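You operate a simulated robot arm through the tools that you are given. There is no shell and no other tool. Be economical: measure what you need, move in short steps, check, and stop when the job is done.

You are at the controls of a simulated two-armed robot. One attempt, no reset.

Task
Pick up the filter from the white table with one hand, pass it to the other hand and put it on the table three.

The check looks at the end state, three seconds after you hand in, the way a careful person would. Anything else that was tipped, shoved, dropped, spilled or broken makes it a failure.

Robot
Two 7-joint arms with two-finger parallel grippers on one trunk, on a base that drives. Base frame: it is fixed to the floor where the robot stands at the start and does not move with it; the origin is under the middle of the robot, x ahead of it, y to its left, z up. Units: cm, degrees, N and s.
The left shoulder is at the start at [3, 11.9, 93.5], the right one opposite. With the tool pointing down near the work surface each hand reaches from about 28 to 68 cm from the robot's upright axis, wherever it stands, measured 20 degrees to its own side. Places, roughly: table three [290, 50, 80]. Payload 3.43 kg a hand.
Tool frame (each hand has its own): the origin (TCP) lies between the finger pads and is the grasp point; the fingertips stand 3 cm ahead of it; z points along the fingers, y is the line along which they close. Largest opening 9.4 cm; finger width 2.8, thickness 1; the body of the gripper, 5 by 9.6 cm, starts 5.5 cm behind the TCP.
Orientation is that of the tool frame in the base frame, as a unit quaternion [x, y, z, w]. With the fingers straight down and closing along the base's y, the tool's x points along the base's -x, its y along +y and its z along -z.

Tools
- The arms move only by the tool drive_tool. It takes "left_deltas", "right_deltas" or both (then of equal length, played together; a hand with none holds still); each is text: rows parted by semicolons, each of 7 numbers parted by spaces: the shift along the base's x, y, z in cm, then the turn, a rotation vector about the base's x, y, z in degrees, then the closure, from 0 (fully open) to 1 (shut). In form: dx dy dz ax ay az grip; .... A call has 1 to 10 rows; each row is the pose to reach, as a shift and turn from the pose commanded when the call began. Rows are played at 5 a second. More than 5 cm and 8.6 degrees between two rows, or a gripper value outside its range, and nothing of the call is played. Where a pose cannot be reached the arm comes as near as it can. A force on the tool above 40 N (or 10 N above the force at the start of the call, whichever is more), or a blocked arm, ends the call early, and 0.2 s more pass. The fingers move at their own pace (about 7.2 cm/s each) and stop on an object; they squeeze with about 43 N. The grip force told is the motor's: it shows also when the fingers shut on nothing. Time passes only in rows, and 0.2 s behind the last, so rows that repeat a pose let the fingers close. The reply holds the time, the measured pose of the TCP, the force on the tool along the base axes, the opening and the grip force, in the units named above and with some noise, with the torque about the TCP (base axes, N m) and any sound that the robot's microphone picked up, and new pictures: "views" is both (left out), scene, wrist or none (wrist: the cameras of the hands that moved).
- Cameras (640 x 400 px; columns grow to the right, rows downward): "scene" is now at [3.98, -1.87, 163.25]; the picture's right is [-0.28, -0.96, 0.00], its down [-0.80, 0.23, -0.56] and it looks along [0.54, -0.16, -0.83] (base axes); focal length 284 px, centre (320, 200). "left" rides on the left gripper at [7.6, -1.4, -10.2] in its tool frame; the picture's right is [0.18, 0.98, 0.00], its down [-0.75, 0.14, -0.64] and it looks along [-0.63, 0.12, 0.77] (tool axes); focal length 243 px, centre (320, 200). "right" rides on the right gripper at [7.6, 1.4, -10.2] in its tool frame; the picture's right is [-0.18, 0.98, 0.00], its down [-0.75, -0.14, -0.64] and it looks along [-0.63, -0.12, 0.77] (tool axes); focal length 243 px, centre (320, 200). There is no depth. A picture from a camera that has moved, and an enlarged one, comes with that camera's place and axes in the base frame and with its lens.
- raise_lower(by): slides the trunk up (or, below 0, down) by that many cm; the arms and the scene camera ride with it, the base frame stays. It gives what a move gives, with no picture.
- roll_base(legs): drives the robot by 1 to 6 legs, each [ahead, turn to the left] in cm and degrees, along the robot's own axes; the way and the turn of a leg run together, so that a leg with both is an arc; at most 150 cm and 180 degrees a leg. The arms and the cameras ride along, it lands a little off, and it stops where it bumps. It gives what a move gives, and a new picture of the scene camera.
- pan_tilt(pan, tilt): turns the head with the scene camera to pan (to the left, within 143 degrees either way) and tilt (down, from -29 to 69), counted from straight ahead of the robot. It gives what a move gives, and a new picture of the scene camera.
- enlarge(camera, box): a new picture of the part [left, top, right, bottom] of that camera's present view, enlarged. No time passes.
- hand_in(): hands the job in; it is judged then, once.

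Go step by step. Nothing tells you exact positions but the pictures and the camera data: compare them with the known pose of the tool, close in by small moves and look again before you grip or let go. The budget is 120 turns and 260 pictures, counting those below and the enlarged ones. Unless the task says otherwise, let go and move clear before handing in, and close with one line.

The tools are called after "Request:" by a JSON object that holds its "method" and its "body". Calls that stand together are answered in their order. drive_tool: Moves the arms, as the interface text tells. Its arguments: {"type":"object","properties":{"left_deltas":{"type":"string"},"right_deltas":{"type":"string"},"views":{"type":"string","enum":["both","scene","wrist","none"]}},"required":[]} The other tools are called the same way: raise_lower (by) slides the trunk up or down; roll_base (legs) drives the base; pan_tilt (pan, tilt) turns the head that bears the scene camera; enlarge (camera, box) takes an enlarged picture of a part of a camera's view; hand_in () hands the job in.

At the start:

```text
time: 0.0
left_eef_pos: [42.91, 1.11, 104.03]
left_ee_rot: [0.0, 1.0, 0.0, 0.0]
left_force: [0.2, -0.1, -0.4]
left_moment: [0.03, 0.0, 0.04]
left_grip_width: 9.41
left_grasp_force: 0.0
right_eef_pos: [29.91, -30.75, 102.32]
right_ee_rot: [0.0, 1.0, 0.0, 0.0]
right_force: [-0.1, 0.4, 0.4]
right_moment: [-0.03, 0.0, 0.01]
right_grip_width: 9.4
right_grasp_force: 0.0
trunk travel left (down, up): [-20.0, 21.0]
robot x, y, heading: [-0.14, 0.18, 0.1]
head pan, tilt: [-16.4, 56.0]
```

scene: 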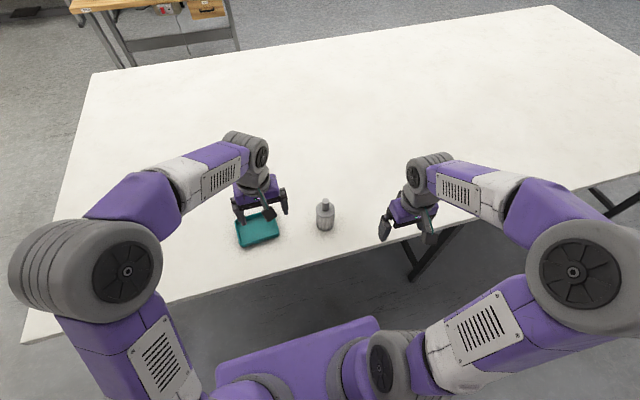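
right: 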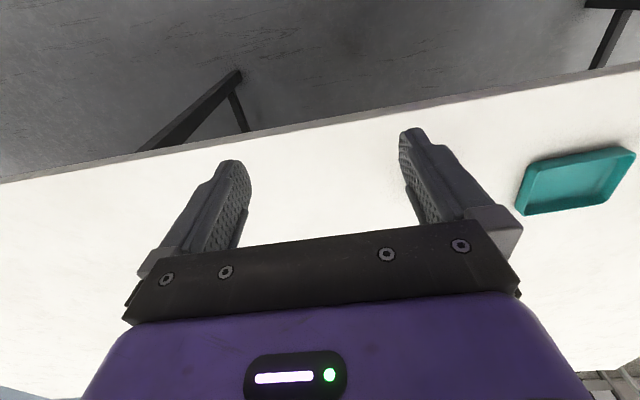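
left: 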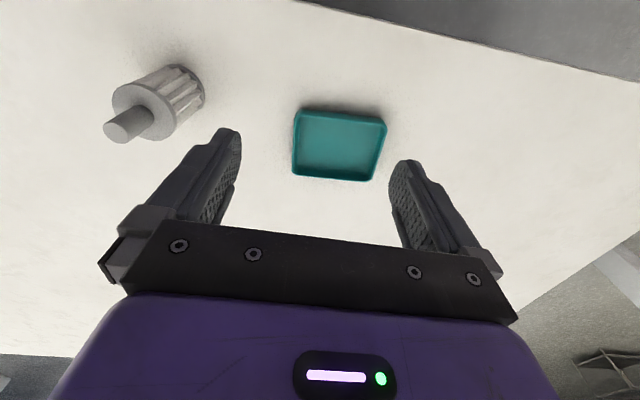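

I see the grey filter (a cylinder with a nozzle on top) standing on the white table near [50, -17], beside a teal tray. I'll zoom in to measure it.

Request:
{"method": "enlarge", "body": {"camera": "scene", "box": [220, 170, 380, 270]}}

Request:
{"method": "enlarge", "body": {"camera": "left", "box": [80, 40, 240, 140]}}

Request:
{"method": "pan_tilt", "body": {"pan": 10, "tilt": 15}}

```text
4.00 times, centred on (300, 220) of scene
camera zoom: at [3.98, -1.87, 163.25], right [-0.28, -0.96, 0.0], down [-0.8, 0.23, -0.56], along [0.54, -0.16, -0.83], focal length 1135 px, centre (400, 120)
```

zoom: 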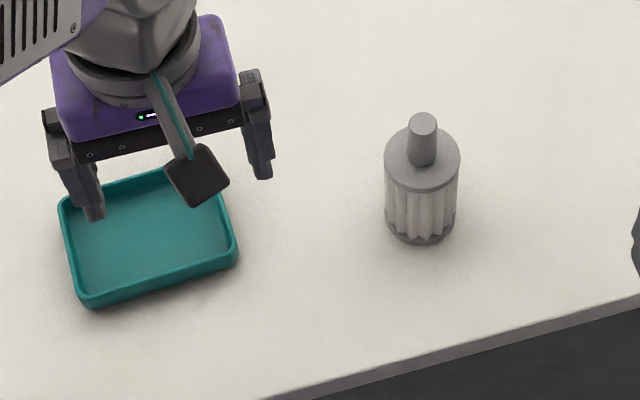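

```text
4.00 times, centred on (160, 90) of left
camera zoom: at [35.51, -0.43, 114.23], right [-0.18, 0.98, 0.0], down [0.75, 0.14, 0.64], along [0.63, 0.12, -0.77], focal length 970 px, centre (960, 640)
```

zoom: 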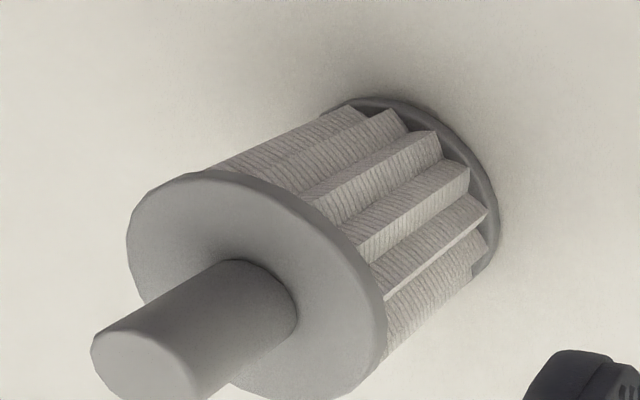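

```text
time: 1.1
left_eef_pos: [42.95, 1.08, 103.99]
left_ee_rot: [0.0, 1.0, 0.0, 0.0]
left_force: [0.4, 0.7, -0.5]
left_moment: [0.0, -0.02, -0.03]
left_grip_width: 9.42
left_grasp_force: 0.1
right_eef_pos: [29.9, -30.83, 102.29]
right_ee_rot: [0.0, 1.0, -0.001, 0.0]
right_force: [-0.4, -0.3, -0.3]
right_moment: [-0.03, 0.0, 0.0]
right_grip_width: 9.39
right_grasp_force: 0.1
trunk travel left (down, up): [-20.0, 21.0]
robot x, y, heading: [-0.29, -0.3, -0.1]
head pan, tilt: [10.0, 15.0]
camera scene: at [6.37, 1.75, 169.4], right [0.17, -0.98, 0.0], down [-0.26, -0.04, -0.97], along [0.95, 0.17, -0.26], focal length 284 px, centre (320, 200)
```

scene: 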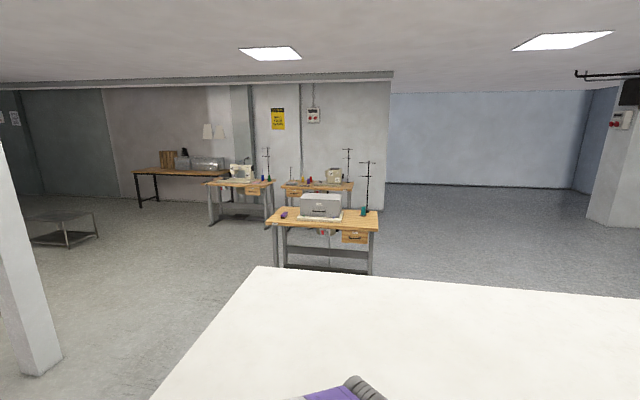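

The filter measures about 5.9 cm wide and 9 cm tall, with a 2 cm nozzle, standing at about [48.5, -17] with its base at z≈79. Table three is the wooden desk with the grey box. I plan to grip the body with the right hand from the robot's side, fingers 30° below horizontal, so the left hand can take the nozzle from above. I'll move to a pre-grasp now.

Request:
{"method": "drive_tool", "body": {"right_deltas": "0 0 2 0 -8 0 0; 0 1 2 0 -16 0 0; 0 3 1 0 -24 0 0; 1 5 0 0 -32 0 0; 2 8 -2 0 -40 0 0; 3 11 -4 0 -48 0 0; 3 13 -6 0 -56 0 0; 3 13.8 -8 0 -60 0 0; 3 13.8 -8 0 -60 0 0", "left_deltas": "0 3 2 0 0 0 0; 0 6 4 0 0 0 0; 0 9 6 0 0 0 0; 0 12 8 0 0 0 0; 0 15 8 0 0 0 0; 0 15 8 0 0 0 0; 0 15 8 0 0 0 0; 0 15 8 0 0 0 0; 0 15 8 0 0 0 0", "views": "wrist"}}

Request:
{"method": "pan_tilt", "body": {"pan": -16, "tilt": 55}}

```text
time: 3.1
left_eef_pos: [42.87, 15.78, 111.84]
left_ee_rot: [0.0, 1.0, 0.0, 0.0]
left_force: [0.6, -1.4, -0.3]
left_moment: [0.0, -0.02, 0.01]
left_grip_width: 9.38
left_grasp_force: 0.1
right_eef_pos: [44.91, -15.92, 92.91]
right_ee_rot: [0.001, 0.866, 0.001, 0.5]
right_force: [-0.4, -0.4, 0.2]
right_moment: [0.0, -0.02, 0.01]
right_grip_width: 9.39
right_grasp_force: 0.1
right hand out of reach, approached as far as the arm can: row 4, 5, 6, 7, 8, 9
trunk travel left (down, up): [-20.0, 21.0]
robot x, y, heading: [-0.27, 0.3, 0.1]
head pan, tilt: [10.0, 15.0]
camera right: at [32.18, -14.48, 91.62], right [0.09, 0.98, 0.16], down [-0.18, -0.14, 0.97], along [0.98, -0.12, 0.16], focal length 243 px, centre (320, 200)
camera left: at [35.54, 14.37, 122.11], right [-0.18, 0.98, 0.0], down [0.75, 0.14, 0.64], along [0.63, 0.12, -0.77], focal length 243 px, centre (320, 200)
```

right: 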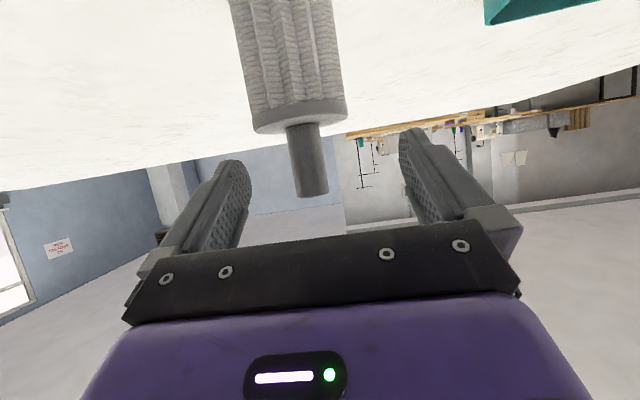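
left: 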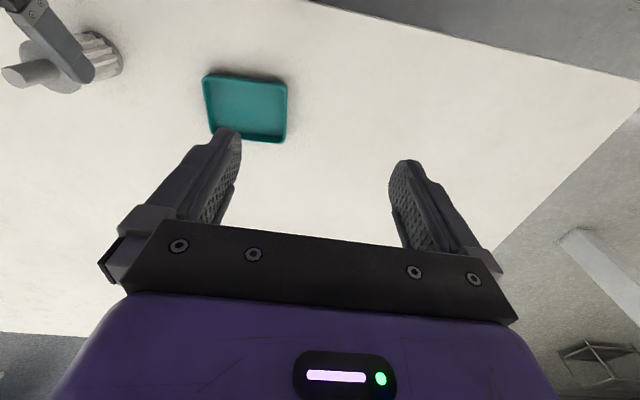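

```text
time: 4.2
left_eef_pos: [43.06, 15.89, 111.94]
left_ee_rot: [0.0, 1.0, 0.001, -0.001]
left_force: [-0.4, -0.1, 0.4]
left_moment: [-0.02, -0.01, -0.02]
left_grip_width: 9.4
left_grasp_force: 0.2
right_eef_pos: [44.9, -15.64, 92.96]
right_ee_rot: [-0.001, 0.865, 0.0, 0.502]
right_force: [0.1, -0.8, -0.4]
right_moment: [0.04, -0.02, 0.01]
right_grip_width: 9.4
right_grasp_force: 0.1
trunk travel left (down, up): [-20.0, 21.0]
robot x, y, heading: [-0.14, 0.18, 0.1]
head pan, tilt: [-16.0, 55.0]
camera scene: at [4.1, -1.84, 163.39], right [-0.28, -0.96, 0.0], down [-0.79, 0.23, -0.57], along [0.55, -0.16, -0.82], focal length 284 px, centre (320, 200)
```

scene: 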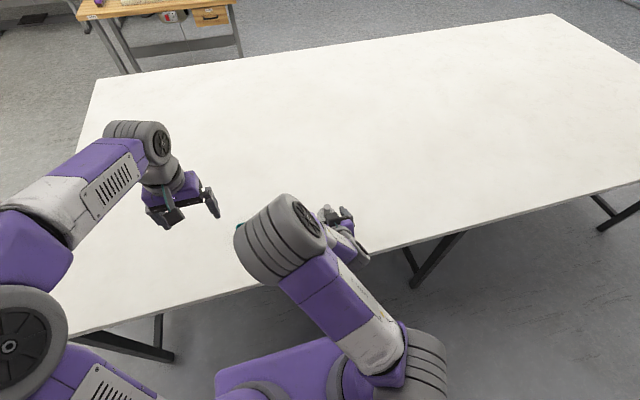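

The right arm was too folded, so the fingers ended up just short of the filter, straddling the nozzle without touching it. I'll back the base off 15 cm to get room.

Request:
{"method": "roll_base", "body": {"legs": [[-15, 0]]}}

Request:
{"method": "enlarge", "body": {"camera": "right", "box": [160, 0, 480, 200]}}

```text
time: 5.5
left_eef_pos: [27.99, 15.91, 111.93]
left_ee_rot: [0.002, 1.0, 0.0, 0.001]
left_force: [-0.7, -0.7, -0.2]
left_moment: [-0.03, -0.03, 0.0]
left_grip_width: 9.44
left_grasp_force: 0.1
right_eef_pos: [30.12, -15.88, 92.94]
right_ee_rot: [0.001, 0.865, -0.001, 0.501]
right_force: [-0.7, -0.8, 0.1]
right_moment: [-0.01, 0.0, -0.03]
right_grip_width: 9.4
right_grasp_force: 0.1
trunk travel left (down, up): [-20.0, 21.0]
robot x, y, heading: [-14.95, 0.06, 0.0]
head pan, tilt: [-16.0, 55.0]
camera scene: at [-10.88, -1.85, 163.39], right [-0.28, -0.96, 0.0], down [-0.79, 0.23, -0.57], along [0.55, -0.16, -0.82], focal length 284 px, centre (320, 200)
```

scene: 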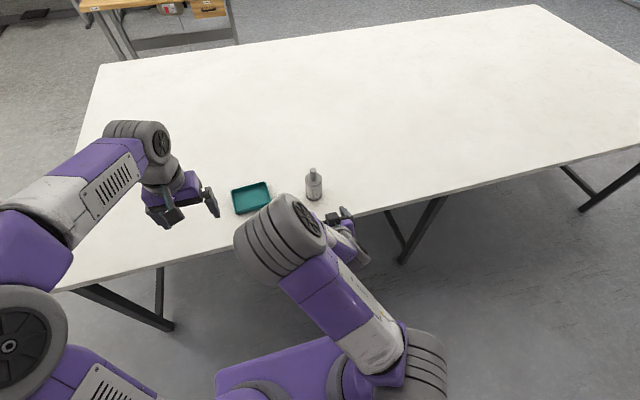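

```text
2.00 times, centred on (320, 100) of right
camera zoom: at [17.22, -14.41, 91.71], right [0.09, 0.98, 0.16], down [-0.18, -0.14, 0.97], along [0.98, -0.12, 0.16], focal length 485 px, centre (320, 400)
```

zoom: 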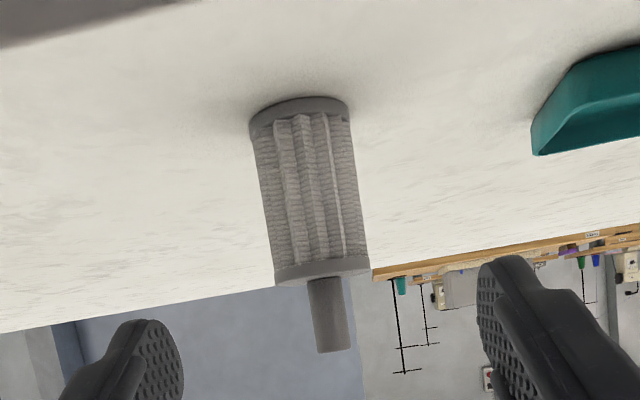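

The base moved cleanly and the filter is untouched. Its axis is at about [48.5, -16.9] and the table top at z≈79.8. I'll lower the right hand to a pre-grasp in front of it.

Request:
{"method": "drive_tool", "body": {"right_deltas": "2 0 -1 0 0 0 0; 4 -0.5 -3.5 0 0 0 0; 6 -1 -6 0 0 0 0; 8 -1 -8 0 0 0 0; 8 -1 -8 0 0 0 0", "views": "both"}}

```text
time: 6.7
left_eef_pos: [28.12, 15.95, 111.95]
left_ee_rot: [0.001, 1.0, 0.0, 0.001]
left_force: [-0.3, 0.7, 0.2]
left_moment: [-0.01, 0.01, 0.0]
left_grip_width: 9.41
left_grasp_force: 0.0
right_eef_pos: [37.49, -15.79, 86.32]
right_ee_rot: [0.002, 0.866, -0.001, 0.499]
right_force: [0.3, -0.2, -0.1]
right_moment: [0.01, -0.02, -0.02]
right_grip_width: 9.41
right_grasp_force: 0.0
right hand out of reach, approached as far as the arm can: row 4, 5
trunk travel left (down, up): [-20.0, 21.0]
robot x, y, heading: [-14.71, 0.4, -0.1]
head pan, tilt: [-16.0, 55.0]
camera scene: at [-10.73, -1.85, 163.38], right [-0.28, -0.96, 0.0], down [-0.79, 0.23, -0.57], along [0.55, -0.16, -0.82], focal length 284 px, centre (320, 200)
camera right: at [24.79, -14.38, 85.07], right [0.1, 0.98, 0.16], down [-0.18, -0.14, 0.97], along [0.98, -0.12, 0.16], focal length 243 px, centre (320, 200)
```

scene: 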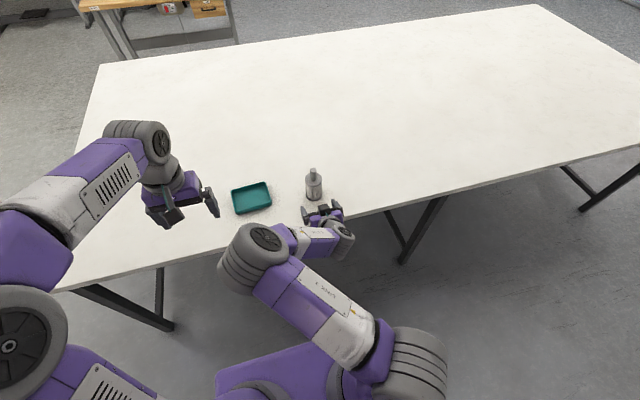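
right: 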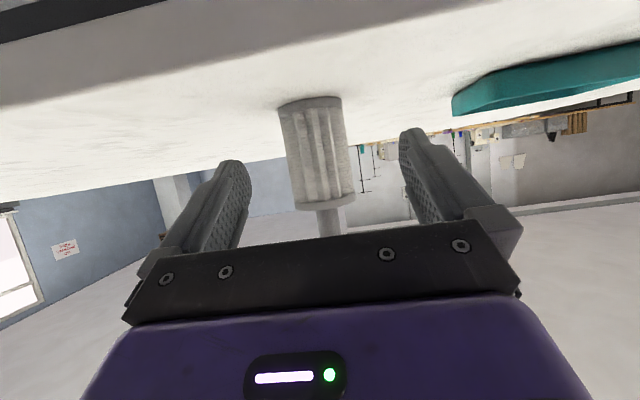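

At this height the reach is limited by the folded arm. I'll raise the hand, then lower the trunk so the shoulder sits nearer to the work.

Request:
{"method": "drive_tool", "body": {"right_deltas": "-1 0 3 0 0 0 0; -2 -0.8 7 0 0 0 0; -2 -0.8 7 0 0 0 0", "views": "none"}}

Request:
{"method": "raise_lower", "body": {"by": -9}}

```text
time: 7.5
left_eef_pos: [28.19, 15.95, 112.02]
left_ee_rot: [0.001, 1.0, 0.001, 0.001]
left_force: [-0.3, -0.4, -0.4]
left_moment: [-0.01, 0.02, 0.02]
left_grip_width: 9.4
left_grasp_force: 0.1
right_eef_pos: [35.33, -16.67, 93.47]
right_ee_rot: [0.001, 0.866, -0.001, 0.5]
right_force: [1.1, -0.2, -0.1]
right_moment: [-0.02, 0.02, 0.0]
right_grip_width: 9.4
right_grasp_force: 0.0
trunk travel left (down, up): [-20.0, 21.0]
robot x, y, heading: [-15.14, 0.36, -0.1]
head pan, tilt: [-16.0, 55.0]
```

```text
time: 8.8
left_eef_pos: [28.02, 15.88, 102.87]
left_ee_rot: [0.0, 1.0, 0.0, 0.0]
left_force: [-0.9, 0.3, -0.3]
left_moment: [-0.02, 0.02, -0.02]
left_grip_width: 9.4
left_grasp_force: 0.1
right_eef_pos: [35.27, -16.62, 84.45]
right_ee_rot: [0.001, 0.867, -0.001, 0.499]
right_force: [0.1, -0.3, 1.0]
right_moment: [-0.01, -0.05, 0.05]
right_grip_width: 9.42
right_grasp_force: 0.0
trunk travel left (down, up): [-11.0, 30.0]
robot x, y, heading: [-14.59, -0.22, -0.2]
head pan, tilt: [-16.0, 55.0]
```

Now at z 84.5, so I'll advance to just short of the filter and look.

Request:
{"method": "drive_tool", "body": {"right_deltas": "3 0 0.2 0 0 0 0; 6 -0.2 0.2 0 0 0 0; 8 -0.2 0.2 0 0 0 0; 8 -0.2 0.2 0 0 0 0", "views": "both"}}

```text
time: 9.8
left_eef_pos: [28.22, 15.94, 102.84]
left_ee_rot: [0.002, 1.0, 0.0, 0.0]
left_force: [-0.1, -0.2, 0.8]
left_moment: [-0.01, -0.02, -0.03]
left_grip_width: 9.39
left_grasp_force: 0.0
right_eef_pos: [43.22, -16.77, 84.55]
right_ee_rot: [0.001, 0.866, -0.001, 0.5]
right_force: [0.6, 0.4, -0.4]
right_moment: [0.0, 0.02, -0.01]
right_grip_width: 9.42
right_grasp_force: 0.1
trunk travel left (down, up): [-11.0, 30.0]
robot x, y, heading: [-14.91, 0.1, -0.2]
head pan, tilt: [-16.0, 55.0]
camera scene: at [-10.75, -1.85, 154.39], right [-0.28, -0.96, 0.0], down [-0.79, 0.23, -0.57], along [0.55, -0.16, -0.82], focal length 284 px, centre (320, 200)
camera right: at [30.53, -15.4, 83.27], right [0.09, 0.98, 0.16], down [-0.18, -0.14, 0.97], along [0.98, -0.12, 0.16], focal length 243 px, centre (320, 200)
```

scene: 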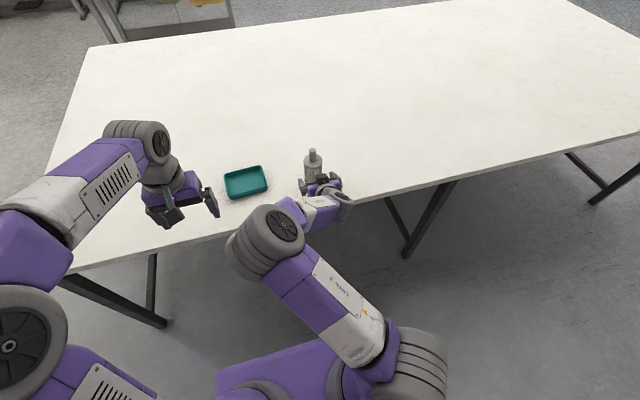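
right: 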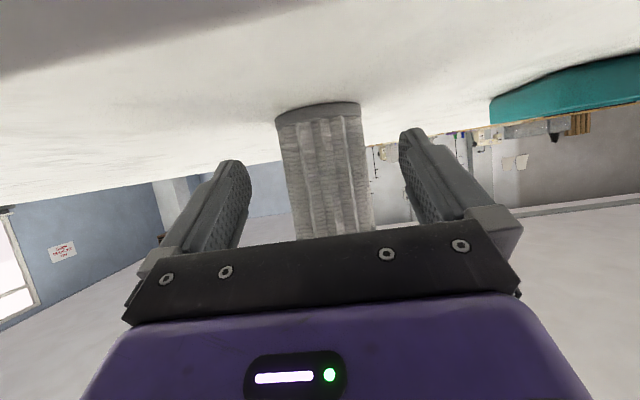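

The filter sits between the open fingers with clearance on both sides. I'll advance 5 cm so the pads straddle its axis.

Request:
{"method": "drive_tool", "body": {"right_deltas": "1.5 0.2 0.1 0 0 0 0; 3 0.2 0.2 0 0 0 0; 4.2 0.2 0.2 0 0 0 0; 5 0.2 0.2 0 0 0 0; 5 0.2 0.2 0 0 0 0", "views": "both"}}

Request:
{"method": "enlarge", "body": {"camera": "scene", "box": [240, 120, 400, 220]}}

```text
time: 11.0
left_eef_pos: [28.19, 15.97, 102.84]
left_ee_rot: [0.001, 1.0, 0.0, -0.001]
left_force: [-0.6, 0.1, 0.1]
left_moment: [0.01, 0.03, -0.01]
left_grip_width: 9.38
left_grasp_force: 0.0
right_eef_pos: [47.52, -16.19, 85.29]
right_ee_rot: [0.001, 0.866, -0.001, 0.5]
right_force: [0.3, 0.0, -0.5]
right_moment: [0.04, -0.03, 0.0]
right_grip_width: 9.39
right_grasp_force: 0.1
right hand out of reach, approached as far as the arm can: row 3, 4, 5
trunk travel left (down, up): [-11.0, 30.0]
robot x, y, heading: [-14.7, 0.02, -0.2]
head pan, tilt: [-16.0, 55.0]
camera scene: at [-10.74, -1.85, 154.38], right [-0.28, -0.96, 0.0], down [-0.79, 0.23, -0.57], along [0.55, -0.16, -0.82], focal length 284 px, centre (320, 200)
camera right: at [34.87, -14.6, 84.02], right [0.1, 0.98, 0.16], down [-0.18, -0.14, 0.97], along [0.98, -0.12, 0.16], focal length 243 px, centre (320, 200)
```

scene: 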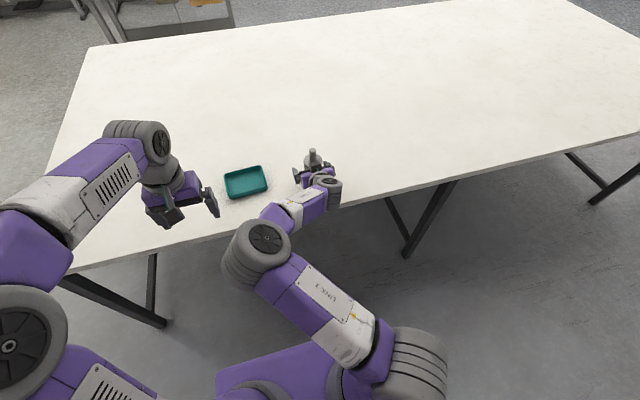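
right: 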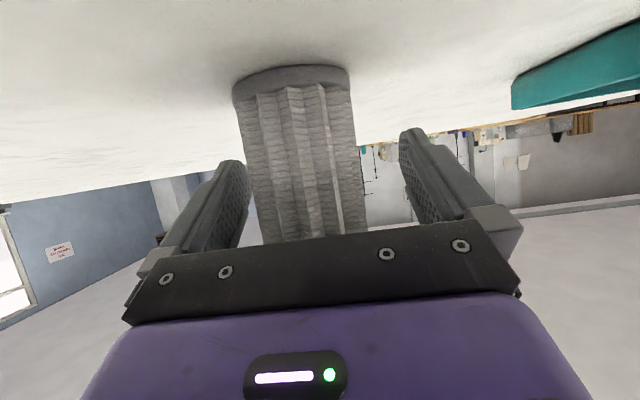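

```text
4.00 times, centred on (320, 170) of scene
camera zoom: at [-10.74, -1.85, 154.38], right [-0.28, -0.96, 0.0], down [-0.79, 0.23, -0.57], along [0.55, -0.16, -0.82], focal length 1135 px, centre (320, 320)
```

zoom: 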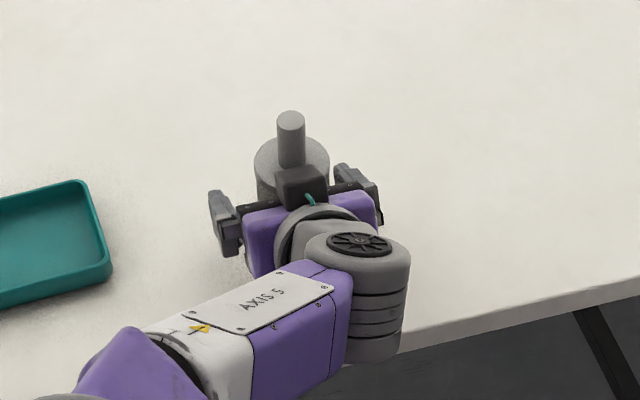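

The filter is between the fingers, about 0.5 cm off centre to the right. I'll correct sideways a little before closing.

Request:
{"method": "drive_tool", "body": {"right_deltas": "0 -0.3 -0.1 0 0 0 0; 0 -0.6 -0.3 0 0 0 0; 0 -0.6 -0.3 0 0 0 0", "views": "wrist"}}

Request:
{"method": "enlarge", "body": {"camera": "left", "box": [0, 0, 320, 200]}}

```text
time: 11.8
left_eef_pos: [28.1, 16.05, 102.86]
left_ee_rot: [0.001, 1.0, 0.0, 0.0]
left_force: [-0.2, 0.3, 0.0]
left_moment: [0.03, 0.01, 0.01]
left_grip_width: 9.38
left_grasp_force: 0.1
right_eef_pos: [47.37, -16.2, 85.27]
right_ee_rot: [0.0, 0.866, 0.0, 0.5]
right_force: [0.6, -0.4, 0.1]
right_moment: [-0.01, 0.04, -0.01]
right_grip_width: 9.41
right_grasp_force: 0.0
right hand out of reach, approached as far as the arm can: row 2, 3
trunk travel left (down, up): [-11.0, 30.0]
robot x, y, heading: [-14.97, -0.07, 0.1]
head pan, tilt: [-16.0, 55.0]
camera right: at [34.73, -14.72, 84.02], right [0.09, 0.98, 0.16], down [-0.18, -0.14, 0.97], along [0.98, -0.12, 0.16], focal length 243 px, centre (320, 200)
```

right: 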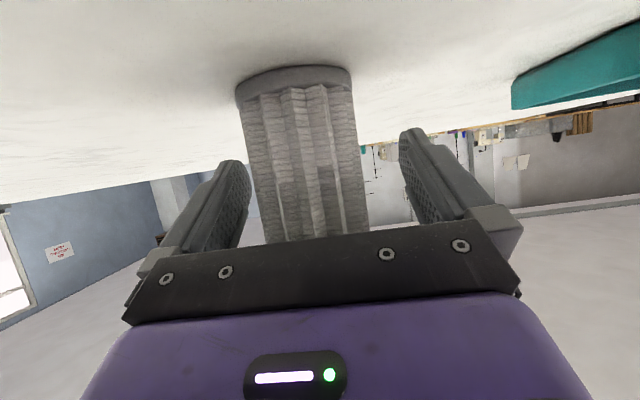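

```text
2.00 times, centred on (160, 100) of left
camera zoom: at [20.71, 14.52, 113.09], right [-0.18, 0.98, 0.0], down [0.75, 0.14, 0.64], along [0.63, 0.12, -0.77], focal length 485 px, centre (640, 400)
```

zoom: 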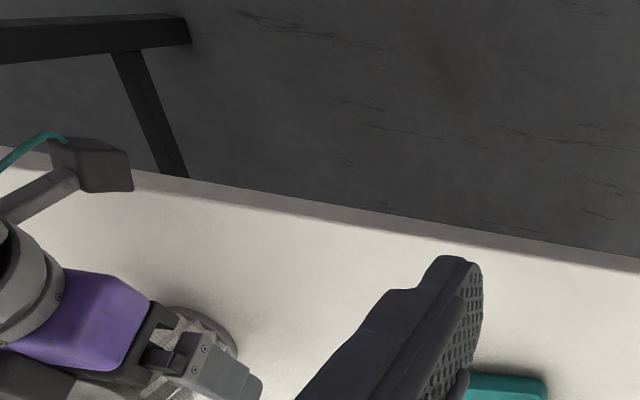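

The hand is at its reach limit sideways, but the 0.4 cm offset is well inside the opening and closing will centre it. I'll close the right gripper.

Request:
{"method": "drive_tool", "body": {"right_deltas": "0 0 0 0 0 0 0.2; 0 0 0 0 0 0 0.3; 0 0 0 0 0 0 0.4; 0 0 0 0 0 0 0.6; 0 0 0 0 0 0 1; 0 0 0 0 0 0 1; 0 0 0 0 0 0 1", "views": "both"}}

```text
time: 13.4
left_eef_pos: [28.11, 15.99, 102.94]
left_ee_rot: [0.001, 1.0, 0.0, -0.001]
left_force: [-0.3, -0.6, -0.6]
left_moment: [0.0, 0.04, 0.01]
left_grip_width: 9.4
left_grasp_force: 0.1
right_eef_pos: [47.44, -16.27, 85.33]
right_ee_rot: [0.001, 0.866, -0.001, 0.5]
right_force: [-1.2, 0.3, -0.9]
right_moment: [0.08, 0.05, 0.02]
right_grip_width: 6.25
right_grasp_force: 43.1
trunk travel left (down, up): [-11.0, 30.0]
robot x, y, heading: [-14.8, -0.18, -0.2]
head pan, tilt: [-16.0, 55.0]
camera scene: at [-10.75, -1.85, 154.38], right [-0.28, -0.96, 0.0], down [-0.79, 0.23, -0.57], along [0.55, -0.16, -0.82], focal length 284 px, centre (320, 200)
camera right: at [34.73, -14.71, 84.02], right [0.09, 0.98, 0.16], down [-0.18, -0.14, 0.97], along [0.98, -0.12, 0.16], focal length 243 px, centre (320, 200)
```

scene: 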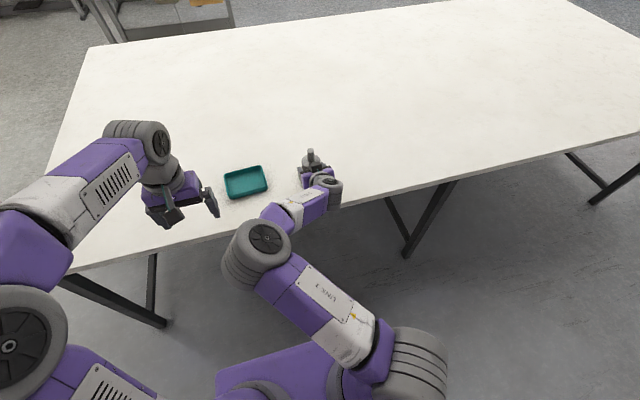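
right: 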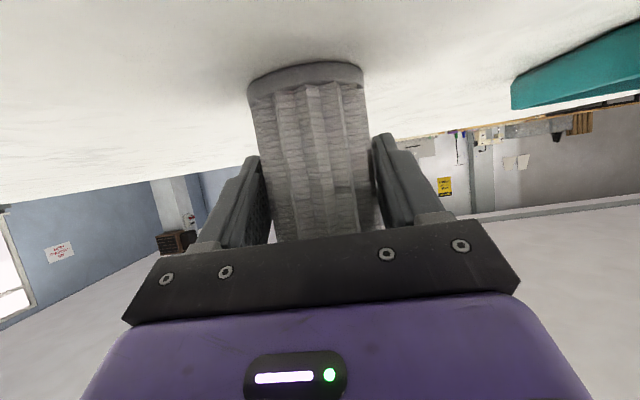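

The gripper stopped at 6.25 cm with 43 N, so the filter is held. I'll lift it with the trunk.

Request:
{"method": "raise_lower", "body": {"by": 12}}

Request:
{"method": "pan_tilt", "body": {"pan": -10, "tilt": 50}}

```text
time: 14.9
left_eef_pos: [28.19, 15.86, 114.82]
left_ee_rot: [0.001, 1.0, 0.001, 0.0]
left_force: [-0.1, 0.2, 0.5]
left_moment: [-0.02, 0.02, 0.02]
left_grip_width: 9.41
left_grasp_force: 0.0
right_eef_pos: [47.42, -16.18, 97.24]
right_ee_rot: [0.001, 0.866, 0.0, 0.5]
right_force: [-0.5, -0.1, -0.4]
right_moment: [0.01, 0.0, 0.0]
right_grip_width: 6.24
right_grasp_force: 42.6
trunk travel left (down, up): [-23.0, 18.0]
robot x, y, heading: [-14.99, 0.14, -0.1]
head pan, tilt: [-16.0, 55.0]
```

```text
time: 15.5
left_eef_pos: [28.21, 15.85, 114.88]
left_ee_rot: [0.001, 1.0, 0.0, 0.0]
left_force: [-0.8, 0.0, 0.5]
left_moment: [-0.01, -0.01, -0.02]
left_grip_width: 9.39
left_grasp_force: 0.0
right_eef_pos: [47.43, -16.26, 97.25]
right_ee_rot: [0.0, 0.866, 0.0, 0.5]
right_force: [-0.1, -0.1, -1.2]
right_moment: [-0.02, 0.04, 0.0]
right_grip_width: 6.21
right_grasp_force: 42.5
trunk travel left (down, up): [-23.0, 18.0]
robot x, y, heading: [-14.88, -0.02, -0.1]
head pan, tilt: [-10.0, 50.0]
camera scene: at [-10.07, -1.21, 167.03], right [-0.18, -0.98, 0.0], down [-0.75, 0.14, -0.64], along [0.63, -0.11, -0.77], focal length 284 px, centre (320, 200)
```

scene: 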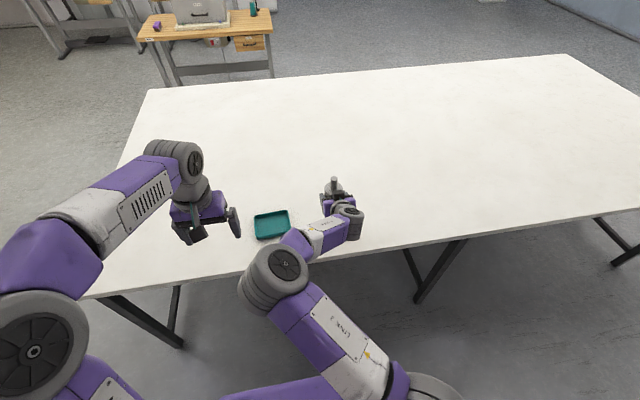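

Lifted cleanly and the filter is upright. I'll bring it nearer to the robot's middle for the handover.

Request:
{"method": "drive_tool", "body": {"right_deltas": "-1 2 1 0 0 0 1; -2 4 2 0 0 0 1; -3 7 3 0 0 0 1; -4 10 4 0 0 0 1; -4 10 5 0 0 0 1; -4 10 5 0 0 0 1", "views": "both"}}

Request:
{"method": "enlarge", "body": {"camera": "scene", "box": [220, 130, 380, 230]}}

Request:
{"method": "enlarge", "body": {"camera": "left", "box": [0, 0, 320, 200]}}

```text
time: 16.9
left_eef_pos: [28.09, 16.06, 114.91]
left_ee_rot: [0.001, 1.0, 0.0, 0.0]
left_force: [-0.1, -0.7, 0.4]
left_moment: [0.01, 0.0, -0.04]
left_grip_width: 9.42
left_grasp_force: 0.1
right_eef_pos: [43.33, -6.0, 102.4]
right_ee_rot: [0.001, 0.866, -0.001, 0.5]
right_force: [-0.3, 0.1, -0.9]
right_moment: [-0.01, 0.01, -0.04]
right_grip_width: 6.21
right_grasp_force: 43.0
trunk travel left (down, up): [-23.0, 18.0]
robot x, y, heading: [-14.78, -0.3, -0.1]
head pan, tilt: [-10.0, 50.0]
camera scene: at [-10.08, -1.16, 167.03], right [-0.18, -0.98, 0.0], down [-0.75, 0.13, -0.64], along [0.63, -0.11, -0.77], focal length 284 px, centre (320, 200)
camera right: at [30.64, -4.66, 101.06], right [0.09, 0.98, 0.16], down [-0.18, -0.14, 0.97], along [0.98, -0.12, 0.16], focal length 243 px, centre (320, 200)
```

scene: 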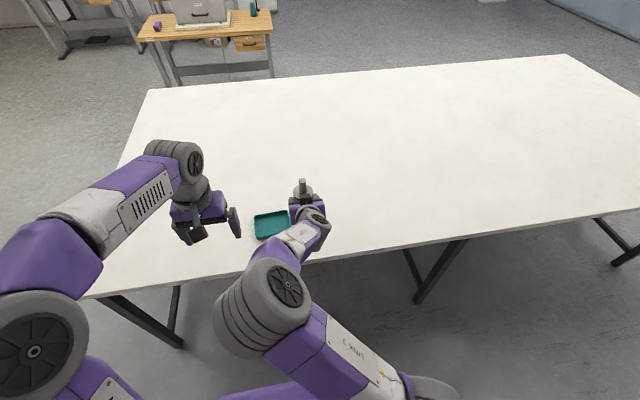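
right: 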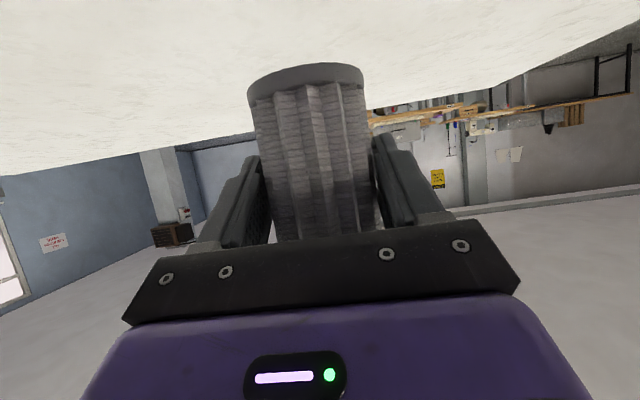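

```text
4.00 times, centred on (300, 180) of scene
camera zoom: at [-10.08, -1.16, 167.03], right [-0.18, -0.98, 0.0], down [-0.75, 0.13, -0.64], along [0.63, -0.11, -0.77], focal length 1135 px, centre (400, 280)
```

zoom: 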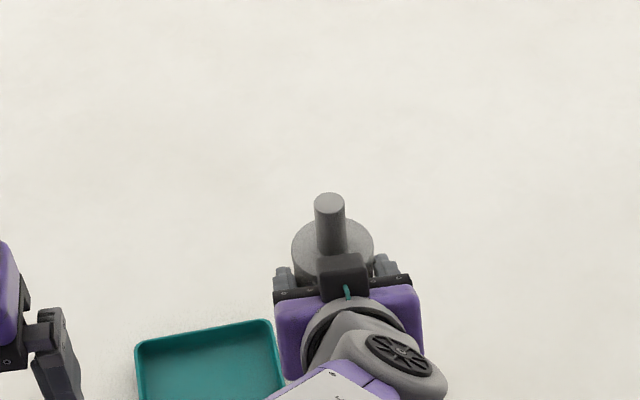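

```text
2.00 times, centred on (160, 100) of left
camera zoom: at [20.71, 14.55, 125.09], right [-0.18, 0.98, 0.0], down [0.75, 0.14, 0.64], along [0.63, 0.12, -0.77], focal length 485 px, centre (640, 400)
```

zoom: 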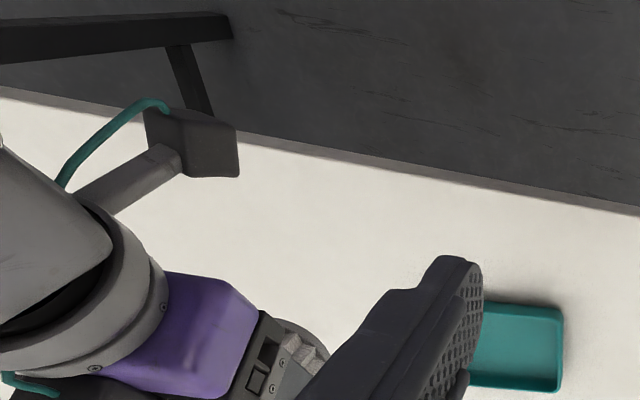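

The filter is upright with its axis at about [44.3, -5.8], flange top near z 105.5 and nozzle top near 110. I'll bring the left hand above it, first up and ahead, then across.

Request:
{"method": "drive_tool", "body": {"left_deltas": "3 0 3 0 0 0 0; 7 0 5 0 0 0 0; 11 -2 6 0 0 0 0; 14 -5 6 0 0 0 0; 16 -9 6 0 0 0 0; 16 -13 6 0 0 0 0; 16 -16 6 0 0 0 0; 16 -16 6 0 0 0 0", "views": "both"}}

```text
time: 18.7
left_eef_pos: [41.58, 2.47, 119.44]
left_ee_rot: [-0.002, 1.0, 0.001, -0.001]
left_force: [-0.1, -0.3, -0.6]
left_moment: [-0.03, 0.0, 0.0]
left_grip_width: 9.42
left_grasp_force: 0.0
left hand out of reach, approached as far as the arm can: row 5, 6, 7, 8
right_eef_pos: [43.3, -6.21, 102.42]
right_ee_rot: [0.002, 0.866, -0.001, 0.5]
right_force: [-0.4, -0.4, -0.6]
right_moment: [0.01, 0.01, 0.02]
right_grip_width: 6.19
right_grasp_force: 42.8
trunk travel left (down, up): [-23.0, 18.0]
robot x, y, heading: [-14.9, 0.08, 0.0]
head pan, tilt: [-10.0, 50.0]
camera scene: at [-10.08, -1.21, 167.03], right [-0.18, -0.98, 0.0], down [-0.75, 0.13, -0.64], along [0.63, -0.11, -0.77], focal length 284 px, centre (320, 200)
camera left: at [34.17, 1.07, 129.65], right [-0.19, 0.98, 0.0], down [0.75, 0.14, 0.64], along [0.63, 0.12, -0.77], focal length 243 px, centre (320, 200)
```

scene: 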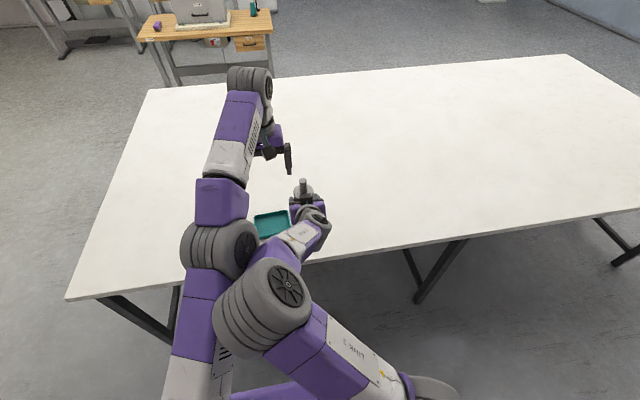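
left: 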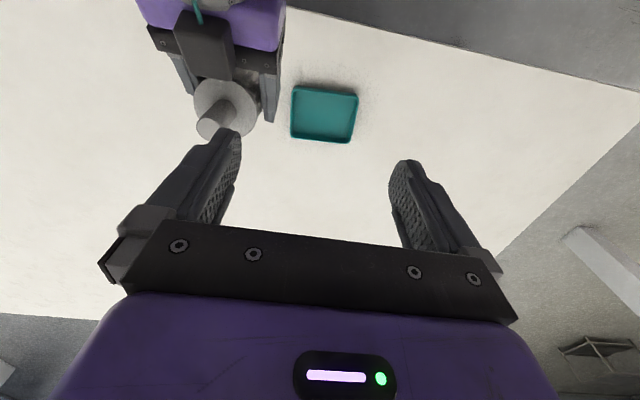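

The left arm is at its reach limit there, and the two elbows are close together. I'll move the left hand aside. Then I'll bring the right hand closer and lower, yawed to point forward-left so its elbow swings out to the right.

Request:
{"method": "drive_tool", "body": {"left_deltas": "0 3 0 0 0 0 0; -2 7 -1 0 0 0 0; -5 11 -2 0 0 0 0; -8 14 -3 0 0 0 0; -8 14 -3 0 0 0 0; -8 14 -3 0 0 0 0; -8 14 -3 0 0 0 0", "right_deltas": "0 -1 0 0 0 0 1; -1 -2 0 0 0 8 1; -2 -3 -1 0 0 16 1; -3 -3 -2 0 0 24 1; -4 -3 -3 0 0 32 1; -5 -3 -3 0 0 40 1; -5 -3 -3 0 0 40 1", "views": "both"}}

```text
refused: row 3 steps farther than a row can; nothing moved
```

Request:
{"method": "drive_tool", "body": {"left_deltas": "0 3 0 0 0 0 0; -1 7 -1 0 0 0 0; -3 11 -2 0 0 0 0; -6 14 -3 0 0 0 0; -8 14 -3 0 0 0 0; -8 14 -3 0 0 0 0; -8 14 -3 0 0 0 0", "right_deltas": "0 -1 0 0 0 0 1; -1 -2 0 0 0 8 1; -2 -3 -1 0 0 16 1; -3 -3 -2 0 0 24 1; -4 -3 -3 0 0 32 1; -5 -3 -3 0 0 40 1; -5 -3 -3 0 0 40 1", "views": "both"}}

```text
time: 20.3
left_eef_pos: [33.26, 15.73, 116.26]
left_ee_rot: [0.001, 1.0, 0.001, 0.0]
left_force: [0.6, 0.3, -0.1]
left_moment: [0.01, 0.03, -0.01]
left_grip_width: 9.4
left_grasp_force: 0.2
right_eef_pos: [38.37, -9.28, 99.36]
right_ee_rot: [-0.296, 0.814, 0.17, 0.47]
right_force: [-1.2, 0.4, -0.9]
right_moment: [0.0, -0.03, -0.03]
right_grip_width: 6.2
right_grasp_force: 42.7
trunk travel left (down, up): [-23.0, 18.0]
robot x, y, heading: [-14.92, -0.34, -0.4]
head pan, tilt: [-10.0, 50.0]
camera scene: at [-10.13, -1.24, 167.04], right [-0.18, -0.98, 0.0], down [-0.75, 0.14, -0.64], along [0.63, -0.11, -0.77], focal length 284 px, centre (320, 200)
camera right: at [27.71, -16.34, 98.03], right [-0.56, 0.81, 0.16], down [-0.05, -0.22, 0.97], along [0.83, 0.54, 0.16], focal length 243 px, centre (320, 200)
camera left: at [25.68, 14.33, 126.5], right [-0.18, 0.98, 0.0], down [0.75, 0.14, 0.64], along [0.63, 0.12, -0.77], focal length 243 px, centre (320, 200)
```

scene: 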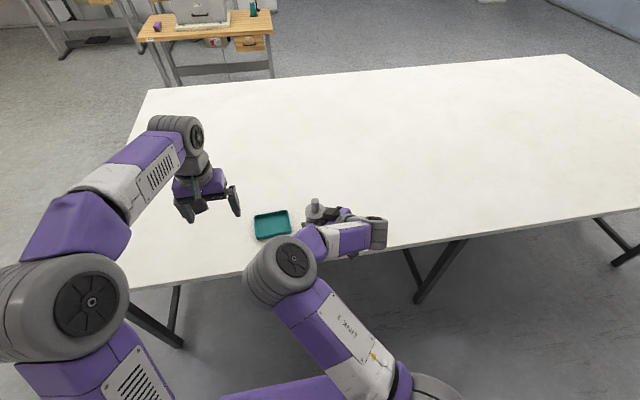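
right: 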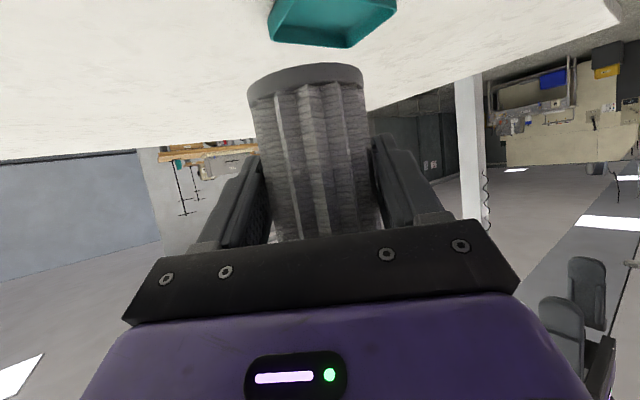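
left: 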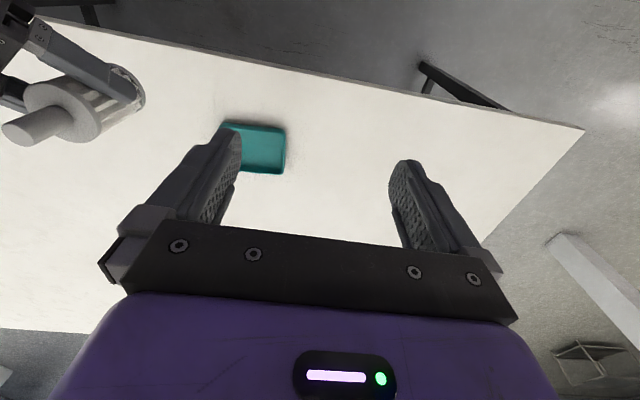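

The filter is now at about [39.1, -8.5] with its nozzle top near z 107, and the arms are well separated. I'll bring the left hand toward it at height, yawing it to match the right hand and half closing it.

Request:
{"method": "drive_tool", "body": {"left_deltas": "2 -3 0 0 0 8 0.1; 4 -7 0 0 0 16 0.2; 5 -11 -1 0 0 24 0.3; 5.8 -15 -1 0 0 32 0.4; 5.8 -17 -1 0 0 36 0.4; 5.8 -17 -1 0 0 36 0.4", "views": "both"}}

```text
time: 21.7
left_eef_pos: [39.17, -1.27, 115.25]
left_ee_rot: [-0.309, 0.951, -0.001, -0.001]
left_force: [0.0, 0.4, -0.1]
left_moment: [-0.04, 0.02, 0.02]
left_grip_width: 5.63
left_grasp_force: 0.2
right_eef_pos: [38.45, -9.23, 99.34]
right_ee_rot: [-0.295, 0.814, 0.17, 0.47]
right_force: [0.1, 1.0, -1.2]
right_moment: [-0.03, 0.04, 0.0]
right_grip_width: 6.2
right_grasp_force: 42.8
trunk travel left (down, up): [-23.0, 18.0]
robot x, y, heading: [-14.87, -0.05, -0.1]
head pan, tilt: [-10.0, 50.0]
camera scene: at [-10.06, -1.19, 167.03], right [-0.18, -0.98, 0.0], down [-0.75, 0.13, -0.64], along [0.63, -0.11, -0.77], focal length 284 px, centre (320, 200)
camera left: at [34.0, -6.88, 125.51], right [-0.73, 0.69, 0.0], down [0.53, 0.56, 0.64], along [0.44, 0.47, -0.77], focal length 243 px, centre (320, 200)
```

scene: 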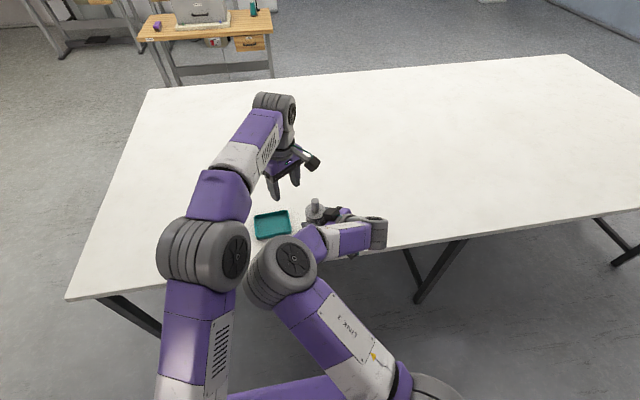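
left: 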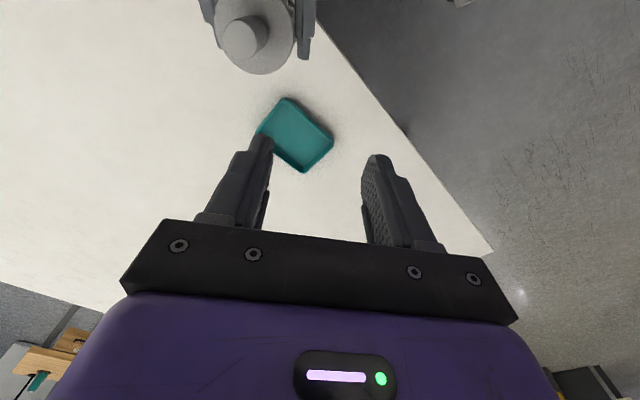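

The left hand is 7 cm from being over the nozzle. Before closing the gap I'll check the clearance between the elbows.

Request:
{"method": "pan_tilt", "body": {"pan": 10, "tilt": 69}}

Request:
{"method": "enlarge", "body": {"camera": "left", "box": [160, 0, 400, 150]}}

```text
time: 22.6
left_eef_pos: [39.08, -1.27, 115.36]
left_ee_rot: [-0.309, 0.951, 0.001, 0.0]
left_force: [0.9, -0.1, 0.0]
left_moment: [0.01, 0.0, 0.03]
left_grip_width: 5.63
left_grasp_force: 0.1
right_eef_pos: [38.33, -9.17, 99.23]
right_ee_rot: [-0.295, 0.815, 0.169, 0.47]
right_force: [-1.0, 0.2, -0.4]
right_moment: [0.02, 0.02, 0.02]
right_grip_width: 6.2
right_grasp_force: 43.1
trunk travel left (down, up): [-23.0, 18.0]
robot x, y, heading: [-14.87, 0.27, -0.4]
head pan, tilt: [10.0, 68.8]
camera scene: at [-12.14, 1.1, 164.84], right [0.17, -0.99, 0.0], down [-0.92, -0.16, -0.36], along [0.36, 0.06, -0.93], focal length 284 px, centre (320, 200)
```

scene: 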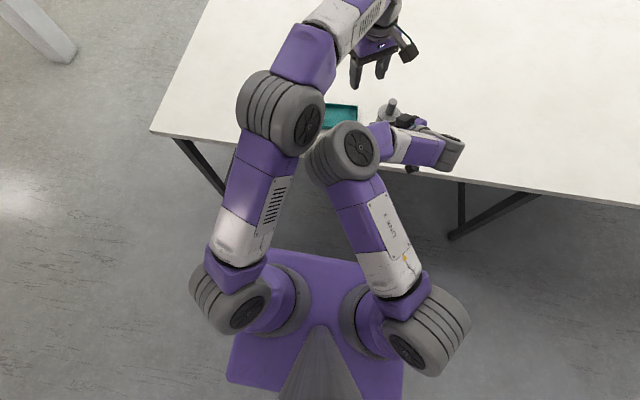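

```text
2.67 times, centred on (280, 75) of left
camera zoom: at [33.97, -6.87, 125.52], right [-0.73, 0.69, 0.0], down [0.53, 0.56, 0.64], along [0.44, 0.47, -0.77], focal length 647 px, centre (427, 533)
```

zoom: 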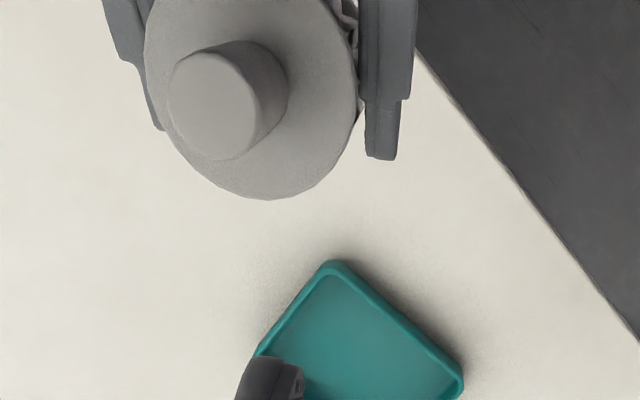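

The elbows are only about 13 cm apart centre to centre, which is too tight. I'll back the left hand off and swing the right hand to point more to the left, so its wrist and elbow move out to the right.

Request:
{"method": "drive_tool", "body": {"left_deltas": "0 4 0 0 0 0 0.4; -1 8 0 0 0 0 0.4; -2 12 0 0 0 0 0.4; -2 12 0 0 0 0 0.4; -2 12 0 0 0 0 0.4; -2 12 0 0 0 0 0.4; -2 12 0 0 0 0 0.4", "right_deltas": "0 0 0 0 0 0 1; 0 0 0 0 0 0 1; 0 0 0 0 0 8 1; 0 0 0 0 0 16 1; 0 0 0 0 0 24 1; 0 0 0 0 0 32 1; 0 0 0 0 0 32 1", "views": "scene"}}

```text
time: 24.2
left_eef_pos: [37.07, 10.72, 115.37]
left_ee_rot: [-0.308, 0.951, 0.0, 0.0]
left_force: [-0.6, -0.7, 0.7]
left_moment: [-0.03, 0.0, 0.04]
left_grip_width: 5.64
left_grasp_force: 0.0
right_eef_pos: [30.39, -5.71, 102.6]
right_ee_rot: [-0.508, 0.702, 0.293, 0.405]
right_force: [0.0, -0.5, -0.8]
right_moment: [-0.01, 0.0, -0.03]
right_grip_width: 6.18
right_grasp_force: 43.1
right hand out of reach, approached as far as the arm can: row 3, 4, 5, 6, 7
trunk travel left (down, up): [-23.0, 18.0]
robot x, y, heading: [-15.03, -0.34, -0.2]
head pan, tilt: [10.0, 68.8]
camera scene: at [-12.24, 1.06, 164.85], right [0.17, -0.99, 0.0], down [-0.92, -0.16, -0.36], along [0.36, 0.06, -0.93], focal length 284 px, centre (320, 200)
```

scene: 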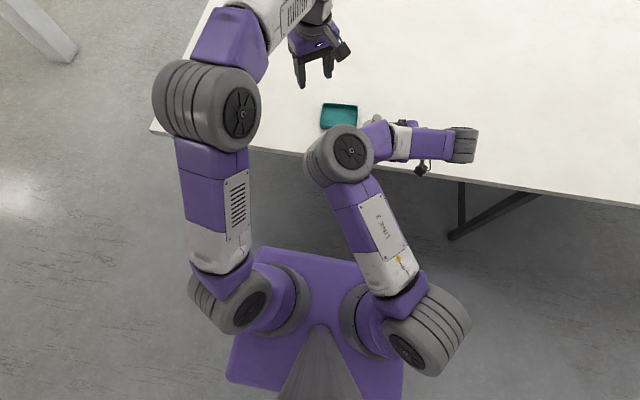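

The right arm hit a joint limit there. A better handover has both wrists out on their own sides: right pointing down-left, left pointing down-right, with the filter leaning a little left. I'll pitch the right hand further down and shift it forward-right to unfold that arm.

Request:
{"method": "drive_tool", "body": {"right_deltas": "1 -2 1 -7.1 2.3 0 1; 3 -4 2 -14.2 4.6 0 1; 6 -6 3 -21.4 7 0 1; 9 -8 4 -28.5 9.3 0 1; 11 -8 4 -28.5 9.3 0 1; 11 -8 4 -28.5 9.3 0 1", "views": "scene"}}

```text
time: 25.6
left_eef_pos: [37.11, 10.92, 115.44]
left_ee_rot: [-0.308, 0.952, 0.0, 0.0]
left_force: [0.0, 0.0, -0.8]
left_moment: [-0.02, 0.0, 0.03]
left_grip_width: 5.66
left_grasp_force: 0.1
right_eef_pos: [38.02, -8.62, 108.26]
right_ee_rot: [-0.567, 0.782, 0.151, 0.21]
right_force: [-0.2, 0.7, -2.0]
right_moment: [-0.02, 0.01, 0.04]
right_grip_width: 6.19
right_grasp_force: 43.2
right hand out of reach, approached as far as the arm can: row 2, 3, 4, 5, 6
trunk travel left (down, up): [-23.0, 18.0]
robot x, y, heading: [-15.03, 0.03, -0.4]
head pan, tilt: [10.0, 68.8]
camera scene: at [-12.17, 1.17, 164.84], right [0.17, -0.99, 0.0], down [-0.92, -0.16, -0.36], along [0.36, 0.06, -0.93], focal length 284 px, centre (320, 200)
```

scene: 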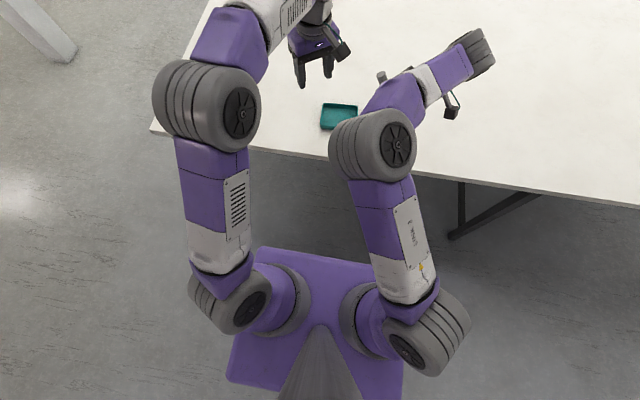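

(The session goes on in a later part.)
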